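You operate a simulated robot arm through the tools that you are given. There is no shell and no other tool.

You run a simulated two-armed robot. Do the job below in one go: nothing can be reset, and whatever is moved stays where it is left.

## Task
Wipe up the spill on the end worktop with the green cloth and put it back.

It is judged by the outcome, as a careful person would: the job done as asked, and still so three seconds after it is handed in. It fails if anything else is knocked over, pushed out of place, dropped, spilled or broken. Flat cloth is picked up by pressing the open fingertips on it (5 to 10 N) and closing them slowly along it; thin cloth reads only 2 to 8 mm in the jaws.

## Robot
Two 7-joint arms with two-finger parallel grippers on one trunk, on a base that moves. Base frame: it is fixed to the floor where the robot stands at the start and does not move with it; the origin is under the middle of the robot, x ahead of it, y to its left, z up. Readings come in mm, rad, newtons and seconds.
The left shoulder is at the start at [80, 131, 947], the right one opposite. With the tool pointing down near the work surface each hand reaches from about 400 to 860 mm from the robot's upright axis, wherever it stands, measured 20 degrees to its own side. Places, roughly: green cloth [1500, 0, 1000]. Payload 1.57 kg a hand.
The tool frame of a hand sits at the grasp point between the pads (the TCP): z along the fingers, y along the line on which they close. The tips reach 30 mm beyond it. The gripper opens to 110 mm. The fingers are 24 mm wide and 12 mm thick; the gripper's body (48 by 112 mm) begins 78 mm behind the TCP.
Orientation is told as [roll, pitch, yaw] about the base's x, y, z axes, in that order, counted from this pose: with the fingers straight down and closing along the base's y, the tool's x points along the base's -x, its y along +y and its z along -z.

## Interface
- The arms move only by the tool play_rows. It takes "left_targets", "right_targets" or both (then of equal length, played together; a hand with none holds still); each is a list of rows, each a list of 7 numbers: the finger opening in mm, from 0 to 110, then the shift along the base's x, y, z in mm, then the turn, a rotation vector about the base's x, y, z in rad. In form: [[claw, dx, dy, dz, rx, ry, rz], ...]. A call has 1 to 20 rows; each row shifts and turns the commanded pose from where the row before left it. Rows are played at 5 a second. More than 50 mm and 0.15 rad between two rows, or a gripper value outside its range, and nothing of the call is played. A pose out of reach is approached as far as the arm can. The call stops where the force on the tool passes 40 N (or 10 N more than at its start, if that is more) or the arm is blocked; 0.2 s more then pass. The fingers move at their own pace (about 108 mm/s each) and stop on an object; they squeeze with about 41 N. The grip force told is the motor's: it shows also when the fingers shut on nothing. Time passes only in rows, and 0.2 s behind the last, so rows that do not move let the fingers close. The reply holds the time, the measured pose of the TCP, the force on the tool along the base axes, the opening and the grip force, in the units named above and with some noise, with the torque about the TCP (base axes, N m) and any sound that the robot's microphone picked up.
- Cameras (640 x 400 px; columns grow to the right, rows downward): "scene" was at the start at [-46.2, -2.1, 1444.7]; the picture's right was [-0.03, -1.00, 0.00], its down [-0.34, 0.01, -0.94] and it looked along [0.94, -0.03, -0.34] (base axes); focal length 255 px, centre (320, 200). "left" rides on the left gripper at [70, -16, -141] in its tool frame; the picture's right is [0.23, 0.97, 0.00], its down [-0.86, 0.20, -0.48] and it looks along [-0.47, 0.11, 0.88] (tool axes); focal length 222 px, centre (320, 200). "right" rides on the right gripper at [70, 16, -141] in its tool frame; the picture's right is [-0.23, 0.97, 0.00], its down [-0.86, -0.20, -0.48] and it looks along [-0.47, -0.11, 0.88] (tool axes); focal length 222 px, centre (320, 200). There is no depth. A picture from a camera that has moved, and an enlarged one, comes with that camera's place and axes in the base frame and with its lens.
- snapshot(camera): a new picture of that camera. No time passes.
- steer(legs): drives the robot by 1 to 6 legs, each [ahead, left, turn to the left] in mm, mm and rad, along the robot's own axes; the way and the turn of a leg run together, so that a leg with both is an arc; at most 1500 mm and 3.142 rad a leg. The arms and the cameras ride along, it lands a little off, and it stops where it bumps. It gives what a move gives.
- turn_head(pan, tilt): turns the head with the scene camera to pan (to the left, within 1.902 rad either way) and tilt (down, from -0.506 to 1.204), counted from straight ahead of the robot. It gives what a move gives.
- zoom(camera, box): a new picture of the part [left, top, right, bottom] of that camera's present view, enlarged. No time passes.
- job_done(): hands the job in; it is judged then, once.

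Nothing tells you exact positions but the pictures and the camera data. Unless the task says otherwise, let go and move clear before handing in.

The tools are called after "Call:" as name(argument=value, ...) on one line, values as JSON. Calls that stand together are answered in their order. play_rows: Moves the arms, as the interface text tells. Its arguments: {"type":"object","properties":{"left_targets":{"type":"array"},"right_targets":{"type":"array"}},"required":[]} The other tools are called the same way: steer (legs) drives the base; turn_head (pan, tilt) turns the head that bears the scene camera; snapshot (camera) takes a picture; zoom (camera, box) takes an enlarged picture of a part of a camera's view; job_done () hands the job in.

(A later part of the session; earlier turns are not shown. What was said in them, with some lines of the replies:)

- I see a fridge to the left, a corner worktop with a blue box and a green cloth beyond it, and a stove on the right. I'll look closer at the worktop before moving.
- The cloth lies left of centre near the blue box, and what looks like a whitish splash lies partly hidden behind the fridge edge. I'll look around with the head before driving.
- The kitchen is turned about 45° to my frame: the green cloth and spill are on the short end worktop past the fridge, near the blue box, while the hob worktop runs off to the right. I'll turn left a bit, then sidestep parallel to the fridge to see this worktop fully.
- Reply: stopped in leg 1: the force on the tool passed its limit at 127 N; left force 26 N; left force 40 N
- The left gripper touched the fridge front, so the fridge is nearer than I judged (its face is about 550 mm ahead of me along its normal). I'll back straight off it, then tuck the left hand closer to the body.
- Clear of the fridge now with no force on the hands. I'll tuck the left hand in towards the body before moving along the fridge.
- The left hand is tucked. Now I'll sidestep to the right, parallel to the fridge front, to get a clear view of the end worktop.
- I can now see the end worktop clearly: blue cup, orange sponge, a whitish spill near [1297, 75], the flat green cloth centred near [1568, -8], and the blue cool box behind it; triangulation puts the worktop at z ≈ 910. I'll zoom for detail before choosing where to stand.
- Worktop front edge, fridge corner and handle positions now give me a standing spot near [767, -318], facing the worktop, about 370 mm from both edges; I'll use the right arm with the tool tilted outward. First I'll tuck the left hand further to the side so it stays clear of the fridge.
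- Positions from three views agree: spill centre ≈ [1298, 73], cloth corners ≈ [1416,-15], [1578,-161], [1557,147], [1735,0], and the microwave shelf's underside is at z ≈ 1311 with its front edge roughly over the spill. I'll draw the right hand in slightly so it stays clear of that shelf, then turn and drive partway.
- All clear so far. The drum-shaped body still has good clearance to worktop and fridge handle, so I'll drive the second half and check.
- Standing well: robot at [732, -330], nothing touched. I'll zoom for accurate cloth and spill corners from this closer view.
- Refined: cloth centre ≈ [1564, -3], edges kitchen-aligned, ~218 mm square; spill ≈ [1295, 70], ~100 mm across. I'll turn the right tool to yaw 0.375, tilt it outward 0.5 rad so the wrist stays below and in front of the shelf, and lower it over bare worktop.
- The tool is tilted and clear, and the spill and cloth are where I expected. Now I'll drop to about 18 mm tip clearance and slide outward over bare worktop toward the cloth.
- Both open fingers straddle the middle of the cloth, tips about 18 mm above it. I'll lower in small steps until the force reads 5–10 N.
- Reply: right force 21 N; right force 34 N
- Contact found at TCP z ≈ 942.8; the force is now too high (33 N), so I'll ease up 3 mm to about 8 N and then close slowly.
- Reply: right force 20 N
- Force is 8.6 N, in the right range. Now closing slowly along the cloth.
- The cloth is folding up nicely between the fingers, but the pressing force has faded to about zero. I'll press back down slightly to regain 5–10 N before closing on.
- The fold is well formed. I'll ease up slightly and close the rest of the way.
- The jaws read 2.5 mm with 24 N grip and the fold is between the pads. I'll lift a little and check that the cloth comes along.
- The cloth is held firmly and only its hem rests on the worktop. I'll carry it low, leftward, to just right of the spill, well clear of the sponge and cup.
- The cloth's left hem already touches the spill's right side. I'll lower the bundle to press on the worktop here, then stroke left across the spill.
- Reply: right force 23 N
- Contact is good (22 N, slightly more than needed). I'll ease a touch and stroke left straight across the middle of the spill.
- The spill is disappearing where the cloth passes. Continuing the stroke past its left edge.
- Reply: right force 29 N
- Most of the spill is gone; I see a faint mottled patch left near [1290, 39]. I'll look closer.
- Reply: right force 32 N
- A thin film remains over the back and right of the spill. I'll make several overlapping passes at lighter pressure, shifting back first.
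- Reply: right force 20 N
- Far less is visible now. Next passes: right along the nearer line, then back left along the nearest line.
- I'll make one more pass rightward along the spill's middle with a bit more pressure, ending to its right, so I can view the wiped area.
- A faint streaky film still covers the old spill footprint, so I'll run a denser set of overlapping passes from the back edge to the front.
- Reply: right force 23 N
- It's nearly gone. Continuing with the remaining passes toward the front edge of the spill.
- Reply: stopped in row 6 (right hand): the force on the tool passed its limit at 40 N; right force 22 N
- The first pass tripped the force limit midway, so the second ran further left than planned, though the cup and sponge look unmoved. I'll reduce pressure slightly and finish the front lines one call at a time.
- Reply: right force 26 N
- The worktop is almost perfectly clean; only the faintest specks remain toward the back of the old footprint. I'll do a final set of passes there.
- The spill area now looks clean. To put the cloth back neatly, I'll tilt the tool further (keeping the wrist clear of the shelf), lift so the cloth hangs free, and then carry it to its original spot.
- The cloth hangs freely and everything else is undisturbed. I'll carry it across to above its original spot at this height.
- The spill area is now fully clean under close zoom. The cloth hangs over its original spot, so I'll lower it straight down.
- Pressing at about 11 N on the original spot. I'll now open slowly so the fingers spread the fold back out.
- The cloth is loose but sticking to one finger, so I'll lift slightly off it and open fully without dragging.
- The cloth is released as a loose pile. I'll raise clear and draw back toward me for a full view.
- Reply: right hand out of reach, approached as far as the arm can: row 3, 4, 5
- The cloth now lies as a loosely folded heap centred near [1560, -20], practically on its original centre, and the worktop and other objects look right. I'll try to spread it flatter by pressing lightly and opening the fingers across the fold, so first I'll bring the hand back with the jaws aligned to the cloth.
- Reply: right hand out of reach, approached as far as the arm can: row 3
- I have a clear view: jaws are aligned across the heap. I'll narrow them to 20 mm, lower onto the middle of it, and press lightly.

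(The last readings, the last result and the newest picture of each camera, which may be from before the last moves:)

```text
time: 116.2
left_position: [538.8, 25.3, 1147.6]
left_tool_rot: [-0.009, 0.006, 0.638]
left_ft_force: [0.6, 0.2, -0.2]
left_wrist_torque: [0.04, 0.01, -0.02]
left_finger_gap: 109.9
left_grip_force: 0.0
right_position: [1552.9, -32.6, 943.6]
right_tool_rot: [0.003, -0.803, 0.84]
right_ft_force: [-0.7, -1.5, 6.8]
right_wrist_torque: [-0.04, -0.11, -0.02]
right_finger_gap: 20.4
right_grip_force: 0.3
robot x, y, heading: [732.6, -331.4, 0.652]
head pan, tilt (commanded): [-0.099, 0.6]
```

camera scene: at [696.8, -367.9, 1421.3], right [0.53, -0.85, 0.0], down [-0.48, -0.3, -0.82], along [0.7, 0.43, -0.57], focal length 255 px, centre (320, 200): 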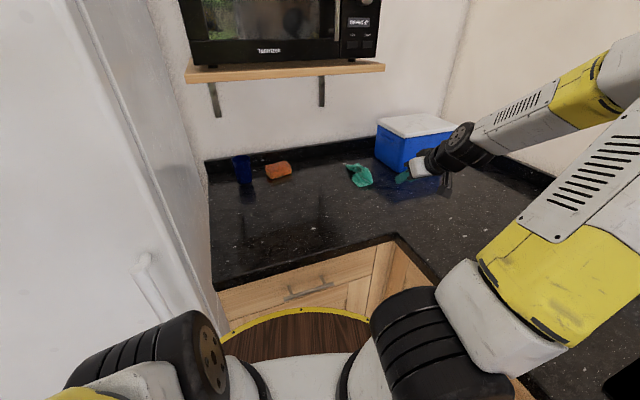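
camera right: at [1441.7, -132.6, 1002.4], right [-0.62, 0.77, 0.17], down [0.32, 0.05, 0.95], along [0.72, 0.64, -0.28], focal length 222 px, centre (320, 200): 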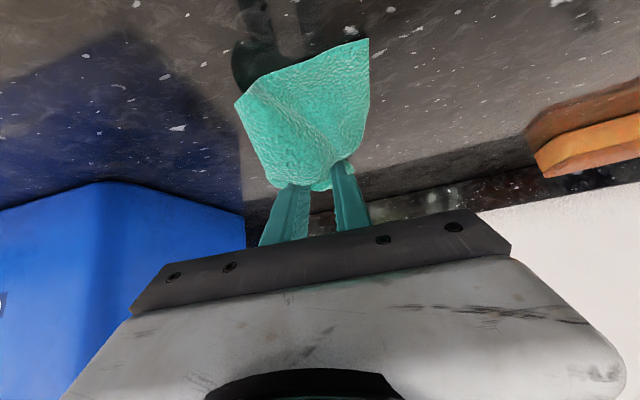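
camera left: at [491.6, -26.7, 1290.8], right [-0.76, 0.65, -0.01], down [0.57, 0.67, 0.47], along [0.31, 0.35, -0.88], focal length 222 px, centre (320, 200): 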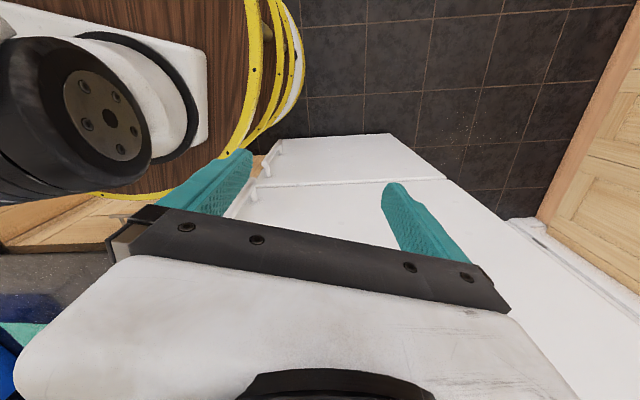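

Pressing at about 7 N on the heap. Opening slowly now to spread it sideways.

Call:
play_rows(right_targets=[[25, 0, 0, 0, 0, 0, 0], [30, 0, 0, 0, 0, 0, 0], [35, 0, 0, 0, 0, 0, 0], [40, 0, 0, 0, 0, 0, 0], [45, 0, 0, 0, 0, 0, 0], [50, 0, 0, 0, 0, 0, 0], [55, 0, 0, 0, 0, 0, 0], [60, 0, 0, 0, 0, 0, 0]])

Call:
snapshot(camera="right")

Call:
zoom(camera="scene", box=[300, 120, 460, 220])

```text
time: 118.0
left_position: [537.3, 26.0, 1148.0]
left_tool_rot: [-0.009, 0.005, 0.638]
left_ft_force: [0.9, 0.4, 0.6]
left_wrist_torque: [0.0, -0.03, 0.03]
left_finger_gap: 110.0
left_grip_force: 0.0
right_position: [1552.0, -30.8, 943.5]
right_tool_rot: [0.004, -0.804, 0.84]
right_ft_force: [-2.8, 2.2, 10.9]
right_wrist_torque: [-0.06, -0.27, 0.05]
right_finger_gap: 56.8
right_grip_force: 0.0
robot x, y, heading: [730.8, -330.5, 0.651]
head pan, tilt (commanded): [-0.099, 0.6]
```

```text
taken
camera right: at [1441.1, -132.0, 990.2], right [-0.62, 0.77, 0.17], down [0.32, 0.05, 0.95], along [0.72, 0.64, -0.27], focal length 222 px, centre (320, 200)
```

right: 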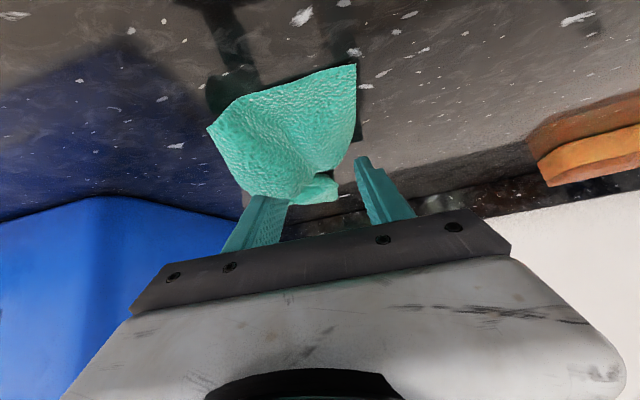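

```text
4.00 times, centred on (380, 170) of scene
camera zoom: at [696.2, -368.2, 1421.3], right [0.53, -0.85, 0.0], down [-0.48, -0.3, -0.83], along [0.7, 0.43, -0.56], focal length 1021 px, centre (80, 320)
```

zoom: 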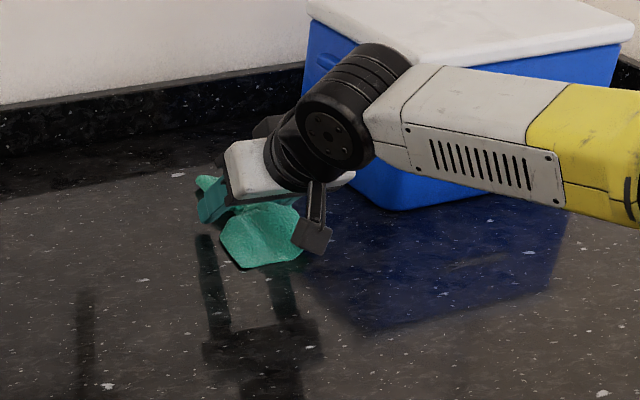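

The spread had little effect—one finger slipped onto bare worktop. I'll lift off straight up and look at how the cloth lies.

Call:
play_rows(right_targets=[[57, 0, 0, 2, 0, 0, 0], [57, 0, 0, 6, 0, 0, 0], [70, 0, 0, 12, 0, 0, 0], [80, 0, 0, 15, 0, 0, 0], [80, 0, 0, 15, 0, 0, 0], [80, -20, -25, 5, 0, 0, 0], [80, -25, -30, 5, 0, 0, 0], [80, -25, -30, 5, 0, 0, 0], [80, -25, -30, 5, 0, 0, 0]])

Call:
snapshot(camera="right")

Call:
zoom(camera="scene", box=[300, 130, 420, 205])

```text
time: 120.0
left_position: [538.7, 24.8, 1148.4]
left_tool_rot: [-0.01, 0.007, 0.637]
left_ft_force: [0.2, 0.1, -0.1]
left_wrist_torque: [-0.03, 0.01, -0.04]
left_finger_gap: 109.8
left_grip_force: 0.0
right_position: [1457.3, -145.1, 1011.6]
right_tool_rot: [0.004, -0.801, 0.841]
right_ft_force: [0.5, 0.2, -0.2]
right_wrist_torque: [0.0, 0.01, 0.01]
right_finger_gap: 79.8
right_grip_force: 0.1
robot x, y, heading: [732.1, -331.7, 0.661]
head pan, tilt (commanded): [-0.099, 0.6]
```

```text
taken
camera right: at [1345.7, -245.8, 1059.9], right [-0.62, 0.77, 0.17], down [0.32, 0.05, 0.95], along [0.72, 0.64, -0.28], focal length 222 px, centre (320, 200)
```

right: 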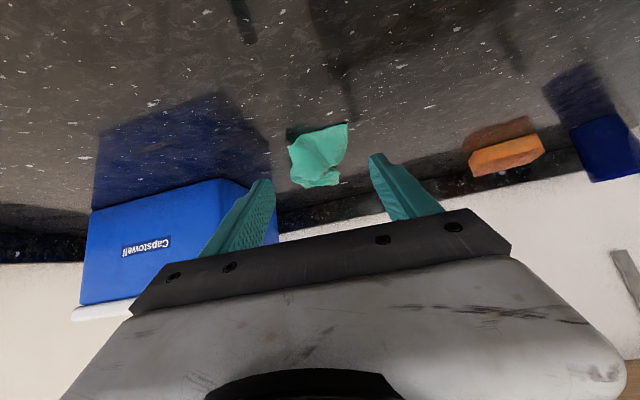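

```text
5.33 times, centred on (360, 168) of scene
camera zoom: at [697.1, -367.8, 1421.4], right [0.53, -0.85, 0.0], down [-0.48, -0.3, -0.82], along [0.7, 0.43, -0.57], focal length 1361 px, centre (107, 373)
```

zoom: 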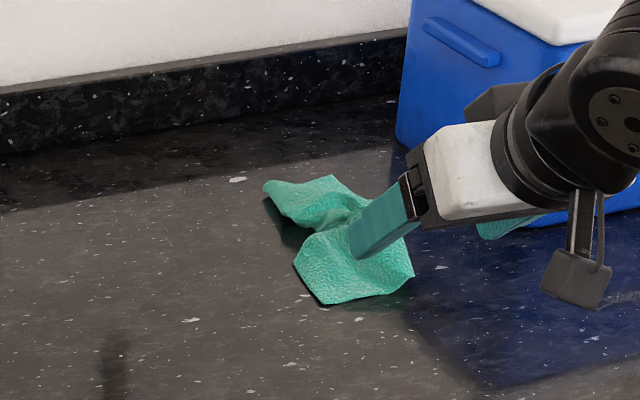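

The cloth rests on its original spot (centroid about 20–25 mm off), with its left side folded under. I'll try a gentle smoothing stroke: press the closed fingertips on its left part and draw it leftward within the original footprint.

Call:
play_rows(right_targets=[[40, 20, 26.5, -5, 0, 0, 0], [0, 20, 26.5, -5, 0, 0, 0], [0, 20, 26.5, -5, 0, 0, 0], [0, 21, 27.5, -10, 0, 0, 0], [0, 0, 0, -15, 0, 0, 0], [0, 0, 0, -13, 0, 0, 0], [0, 0, 0, -8, 0, 0, 0], [0, 0, 0, 0, 0, 0, 0]])

Call:
snapshot(camera="right")

Call:
zoom(camera="scene", box=[300, 130, 420, 205])

```text
time: 121.8
left_position: [538.7, 24.9, 1148.6]
left_tool_rot: [-0.009, 0.008, 0.638]
left_ft_force: [-1.0, -0.5, -0.4]
left_wrist_torque: [0.0, 0.02, 0.01]
left_finger_gap: 110.0
left_grip_force: 0.1
right_position: [1538.5, -38.8, 953.0]
right_tool_rot: [0.005, -0.804, 0.838]
right_ft_force: [-0.3, -1.0, 1.0]
right_wrist_torque: [-0.05, 0.0, -0.02]
right_finger_gap: 0.1
right_grip_force: 21.1
robot x, y, heading: [732.1, -329.8, 0.654]
head pan, tilt (commanded): [-0.099, 0.6]
```

```text
taken
camera right: at [1426.8, -138.9, 999.5], right [-0.62, 0.77, 0.17], down [0.32, 0.05, 0.95], along [0.72, 0.64, -0.28], focal length 222 px, centre (320, 200)
```

right: 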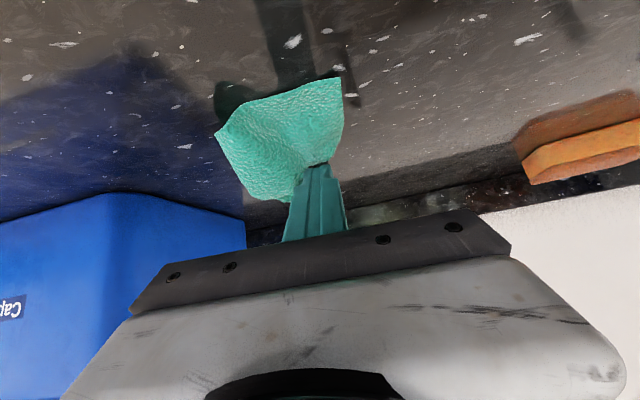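

```text
5.33 times, centred on (360, 168) of scene
camera zoom: at [696.8, -368.1, 1421.3], right [0.53, -0.85, 0.0], down [-0.48, -0.3, -0.82], along [0.7, 0.43, -0.57], focal length 1361 px, centre (107, 373)
```

zoom: 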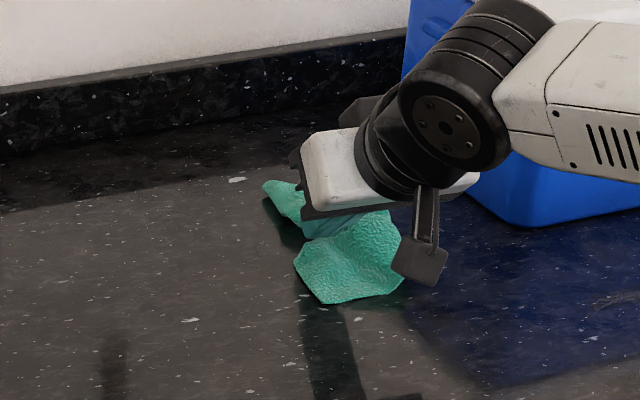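

Call:
play_rows(right_targets=[[0, 0, 0, -5, 0, 0, 0], [0, 0, 0, -2.5, 0, 0, 0], [0, 0, 0, 0, 0, 0, 0]])

Call:
play_rows(right_targets=[[0, 0, 0, -2, 0, 0, 0], [0, 0, 0, 0, 0, 0, 0]])

```text
time: 122.6
left_position: [538.8, 25.9, 1147.2]
left_tool_rot: [-0.008, 0.007, 0.638]
left_ft_force: [0.6, -0.3, 0.6]
left_wrist_torque: [-0.01, 0.0, -0.03]
left_finger_gap: 110.0
left_grip_force: 0.0
right_position: [1539.1, -38.8, 943.7]
right_tool_rot: [0.005, -0.8, 0.839]
right_ft_force: [-1.4, -0.2, 0.8]
right_wrist_torque: [0.01, 0.01, 0.02]
right_finger_gap: 0.0
right_grip_force: 21.4
robot x, y, heading: [730.2, -329.6, 0.653]
head pan, tilt (commanded): [-0.099, 0.6]
```

```text
time: 123.2
left_position: [538.8, 25.2, 1149.5]
left_tool_rot: [-0.008, 0.006, 0.636]
left_ft_force: [0.3, 0.0, -0.2]
left_wrist_torque: [0.01, 0.0, 0.0]
left_finger_gap: 110.4
left_grip_force: 0.0
right_position: [1538.4, -37.8, 942.7]
right_tool_rot: [0.004, -0.804, 0.838]
right_ft_force: [-1.7, 1.3, 3.1]
right_wrist_torque: [0.07, 0.01, -0.02]
right_finger_gap: 0.1
right_grip_force: 21.1
robot x, y, heading: [734.5, -328.2, 0.652]
head pan, tilt (commanded): [-0.099, 0.6]
```

Call:
play_rows(right_targets=[[0, 0, 0, -1, 0, 0, 0], [0, 0, 0, 0, 0, 0, 0]])

```text
time: 123.8
left_position: [536.3, 26.0, 1149.1]
left_tool_rot: [-0.009, 0.005, 0.637]
left_ft_force: [-0.4, 0.1, 0.1]
left_wrist_torque: [-0.04, 0.03, 0.0]
left_finger_gap: 110.0
left_grip_force: 0.1
right_position: [1538.5, -38.8, 942.1]
right_tool_rot: [0.005, -0.805, 0.841]
right_ft_force: [-2.0, 0.9, 8.1]
right_wrist_torque: [0.05, -0.03, -0.01]
right_finger_gap: 0.0
right_grip_force: 21.1
robot x, y, heading: [731.7, -328.2, 0.653]
head pan, tilt (commanded): [-0.099, 0.6]
```

Pressing at 8 N; now a slow leftward smoothing stroke of about 50 mm.

Call:
play_rows(right_targets=[[0, -6, 5.3, 0, 0, 0, 0], [0, -6, 5.3, 0, 0, 0, 0], [0, -6, 5.3, 0, 0, 0, 0], [0, -6, 5.3, 0, 0, 0, 0], [0, -6, 5.3, 0, 0, 0, 0], [0, -6, 5.3, 0, 0, 0, 0]])

Call:
zoom(camera="scene", box=[300, 130, 420, 205])

Call:
snapshot(camera="right")

```text
time: 125.2
left_position: [538.9, 24.7, 1147.2]
left_tool_rot: [-0.008, 0.005, 0.637]
left_ft_force: [0.0, 0.3, 0.1]
left_wrist_torque: [-0.03, -0.02, 0.01]
left_finger_gap: 109.9
left_grip_force: 0.0
right_position: [1502.4, -7.8, 941.3]
right_tool_rot: [0.003, -0.802, 0.84]
right_ft_force: [3.7, -2.7, 14.6]
right_wrist_torque: [0.04, -0.27, -0.07]
right_finger_gap: 0.2
right_grip_force: 21.1
robot x, y, heading: [731.8, -332.8, 0.654]
head pan, tilt (commanded): [-0.099, 0.6]
```

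```text
5.33 times, centred on (360, 168) of scene
camera zoom: at [696.4, -368.5, 1421.3], right [0.53, -0.85, 0.0], down [-0.48, -0.3, -0.83], along [0.7, 0.43, -0.56], focal length 1361 px, centre (107, 373)
```

zoom: 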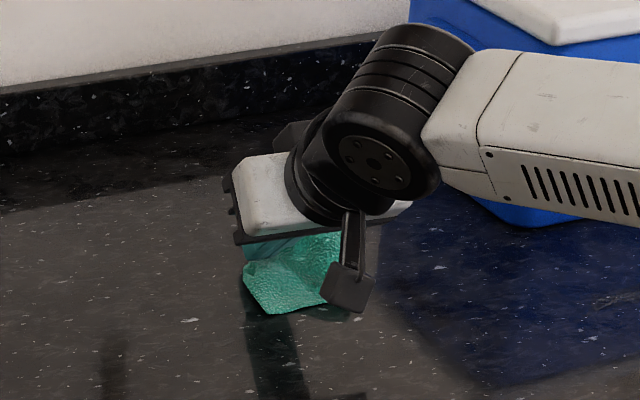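

```text
taken
camera right: at [1391.3, -108.1, 988.7], right [-0.62, 0.77, 0.17], down [0.32, 0.05, 0.95], along [0.72, 0.64, -0.27], focal length 222 px, centre (320, 200)
```

right: 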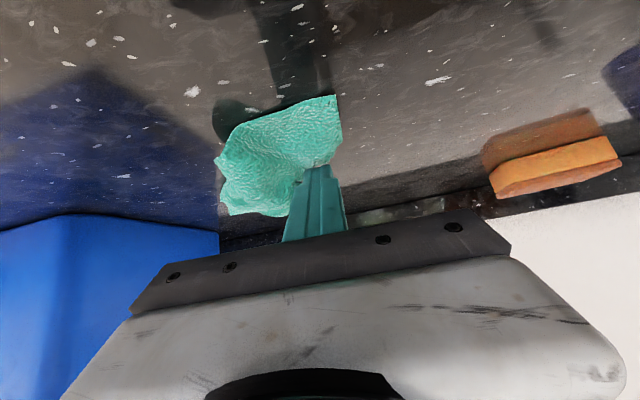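

Call:
play_rows(right_targets=[[0, 0, 0, 4, 0, 0, 0], [0, 0, 0, 12, 0, 0, 0], [0, 0, 0, 20, 0, 0, 0], [0, 0, 0, 20, 0, 0, 0], [0, -5, -38, 5, 0, 0, 0], [0, -5, -38, 5, 0, 0, 0], [0, -5, -38, 5, 0, 0, 0], [0, -5, -38, 5, 0, 0, 0], [0, -5, -38, 5, 0, 0, 0]])

Call:
zoom(camera="scene", box=[300, 130, 420, 205])

Call:
snapshot(camera="right")

```text
time: 127.2
left_position: [539.1, 25.4, 1148.7]
left_tool_rot: [-0.01, 0.008, 0.638]
left_ft_force: [0.1, 0.1, -0.4]
left_wrist_torque: [0.0, -0.01, 0.0]
left_finger_gap: 110.1
left_grip_force: 0.0
right_position: [1478.1, -197.6, 1022.3]
right_tool_rot: [0.003, -0.805, 0.841]
right_ft_force: [0.9, -0.2, 0.4]
right_wrist_torque: [0.03, 0.0, 0.01]
right_finger_gap: 0.0
right_grip_force: 21.2
robot x, y, heading: [730.4, -331.0, 0.653]
head pan, tilt (commanded): [-0.099, 0.6]
```

```text
5.33 times, centred on (360, 168) of scene
camera zoom: at [697.0, -367.8, 1421.3], right [0.53, -0.85, 0.0], down [-0.48, -0.3, -0.82], along [0.7, 0.43, -0.57], focal length 1361 px, centre (107, 373)
```

zoom: 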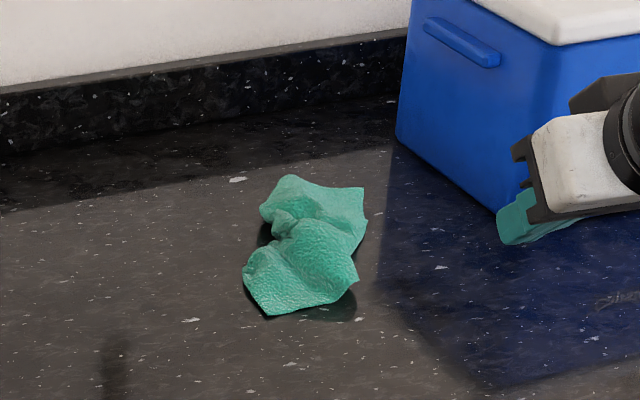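

```text
taken
camera right: at [1366.5, -298.2, 1069.4], right [-0.62, 0.77, 0.17], down [0.32, 0.05, 0.95], along [0.72, 0.64, -0.28], focal length 222 px, centre (320, 200)
```

right: 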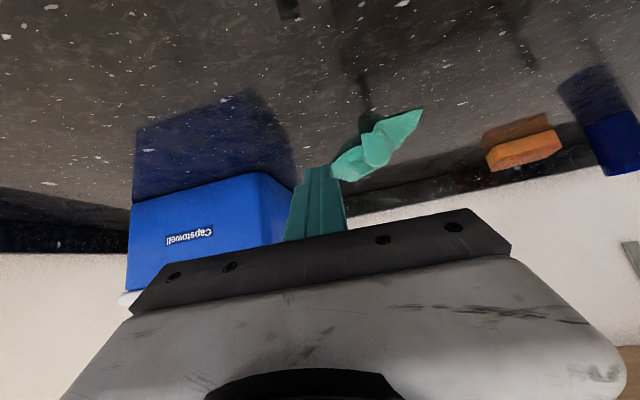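

The cloth now lies spread along its original diagonal, with its centroid back at about [1570, 0]—essentially where it began. I'll withdraw the hand and check the whole worktop once more.

Call:
play_rows(right_targets=[[0, -20, -18, 10, 0, 0, 0], [0, -25, -20, 10, 0, 0, 0], [0, -25, -20, 10, 0, 0, 0], [0, 0, 0, 0, 0, 0, 0]])

Call:
snapshot(camera="scene")

Call:
zoom(camera="scene", box=[200, 130, 440, 280])

Call:
zoom(camera="scene", box=[270, 160, 390, 235])

```text
time: 128.2
left_position: [538.0, 24.9, 1148.3]
left_tool_rot: [-0.009, 0.006, 0.637]
left_ft_force: [-0.3, -0.5, 0.0]
left_wrist_torque: [0.04, 0.03, 0.0]
left_finger_gap: 110.2
left_grip_force: 0.0
right_position: [1409.9, -256.6, 1052.6]
right_tool_rot: [0.003, -0.803, 0.838]
right_ft_force: [0.3, 0.2, -0.6]
right_wrist_torque: [-0.01, 0.05, -0.01]
right_finger_gap: 0.1
right_grip_force: 21.3
robot x, y, heading: [731.0, -329.4, 0.648]
head pan, tilt (commanded): [-0.099, 0.6]
```

```text
taken
camera scene: at [696.8, -368.1, 1421.3], right [0.53, -0.85, 0.0], down [-0.48, -0.3, -0.82], along [0.7, 0.43, -0.57], focal length 255 px, centre (320, 200)
```

scene: 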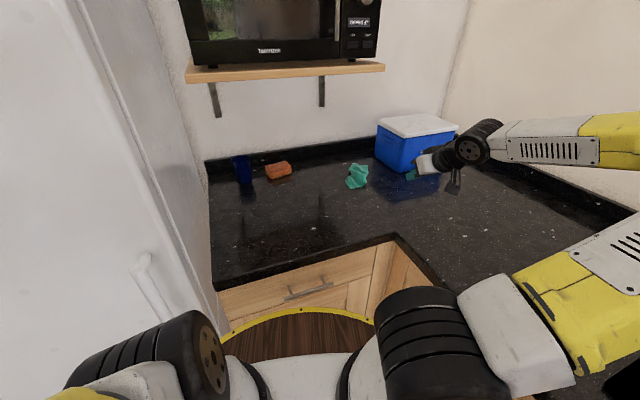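

```text
2.67 times, centred on (320, 205) of scene
camera zoom: at [696.8, -368.1, 1421.3], right [0.53, -0.85, 0.0], down [-0.48, -0.3, -0.82], along [0.7, 0.43, -0.57], focal length 681 px, centre (320, 187)
```

zoom: 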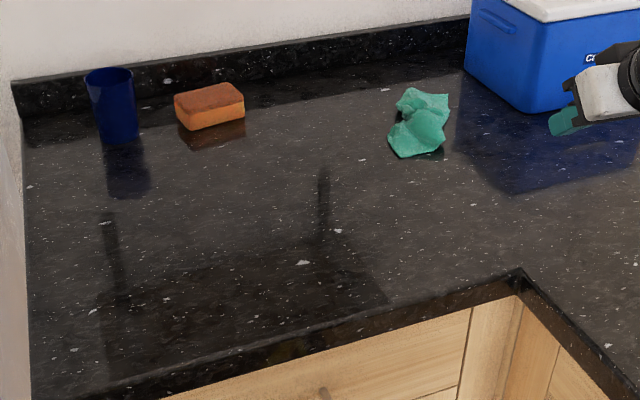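

```text
5.33 times, centred on (330, 198) of scene
camera zoom: at [696.8, -368.1, 1421.3], right [0.53, -0.85, 0.0], down [-0.48, -0.3, -0.82], along [0.7, 0.43, -0.57], focal length 1361 px, centre (267, 213)
```

zoom: 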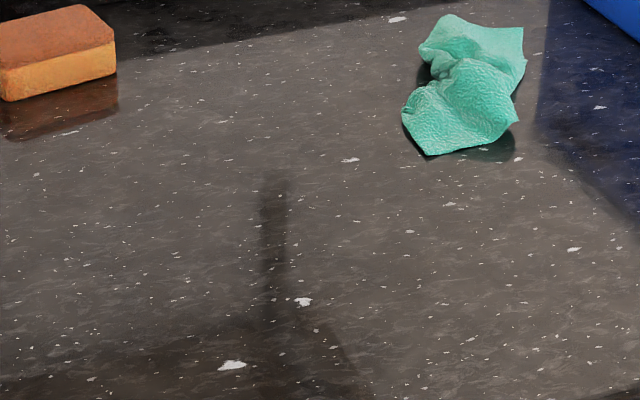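

The worktop is clean, and the cup, sponge, cool box and shelf are unmoved. The green cloth is released, lying rumpled rather than flat, centred on its original spot with the hand clear, so I'm handing the job in.

Call:
job_done()

```text
The job is handed in.
```

I wiped up the spill, and the green cloth is back in its place on the end worktop. It is rumpled rather than flat.

- **Spill:** it took several overlapping passes. In the last close-up views I could see no film or specks left where it had been.
- **Cloth:** it is released and roughly centred where it started. It now covers a strip of about 220 by 100 mm, where before it lay as a square of about 218 mm. I tried twice to spread it out, but that mostly slid it along instead of unfolding it.
- **Fridge contact:** early on, while I was turning, the left gripper bumped the fridge front hard enough to stop the turn (127 N). I backed off straight away and saw no sign that the fridge had moved.
- **Everything else:** the cup, sponge, cool box and microwave shelf look undisturbed, and the cup's measured position is unchanged.
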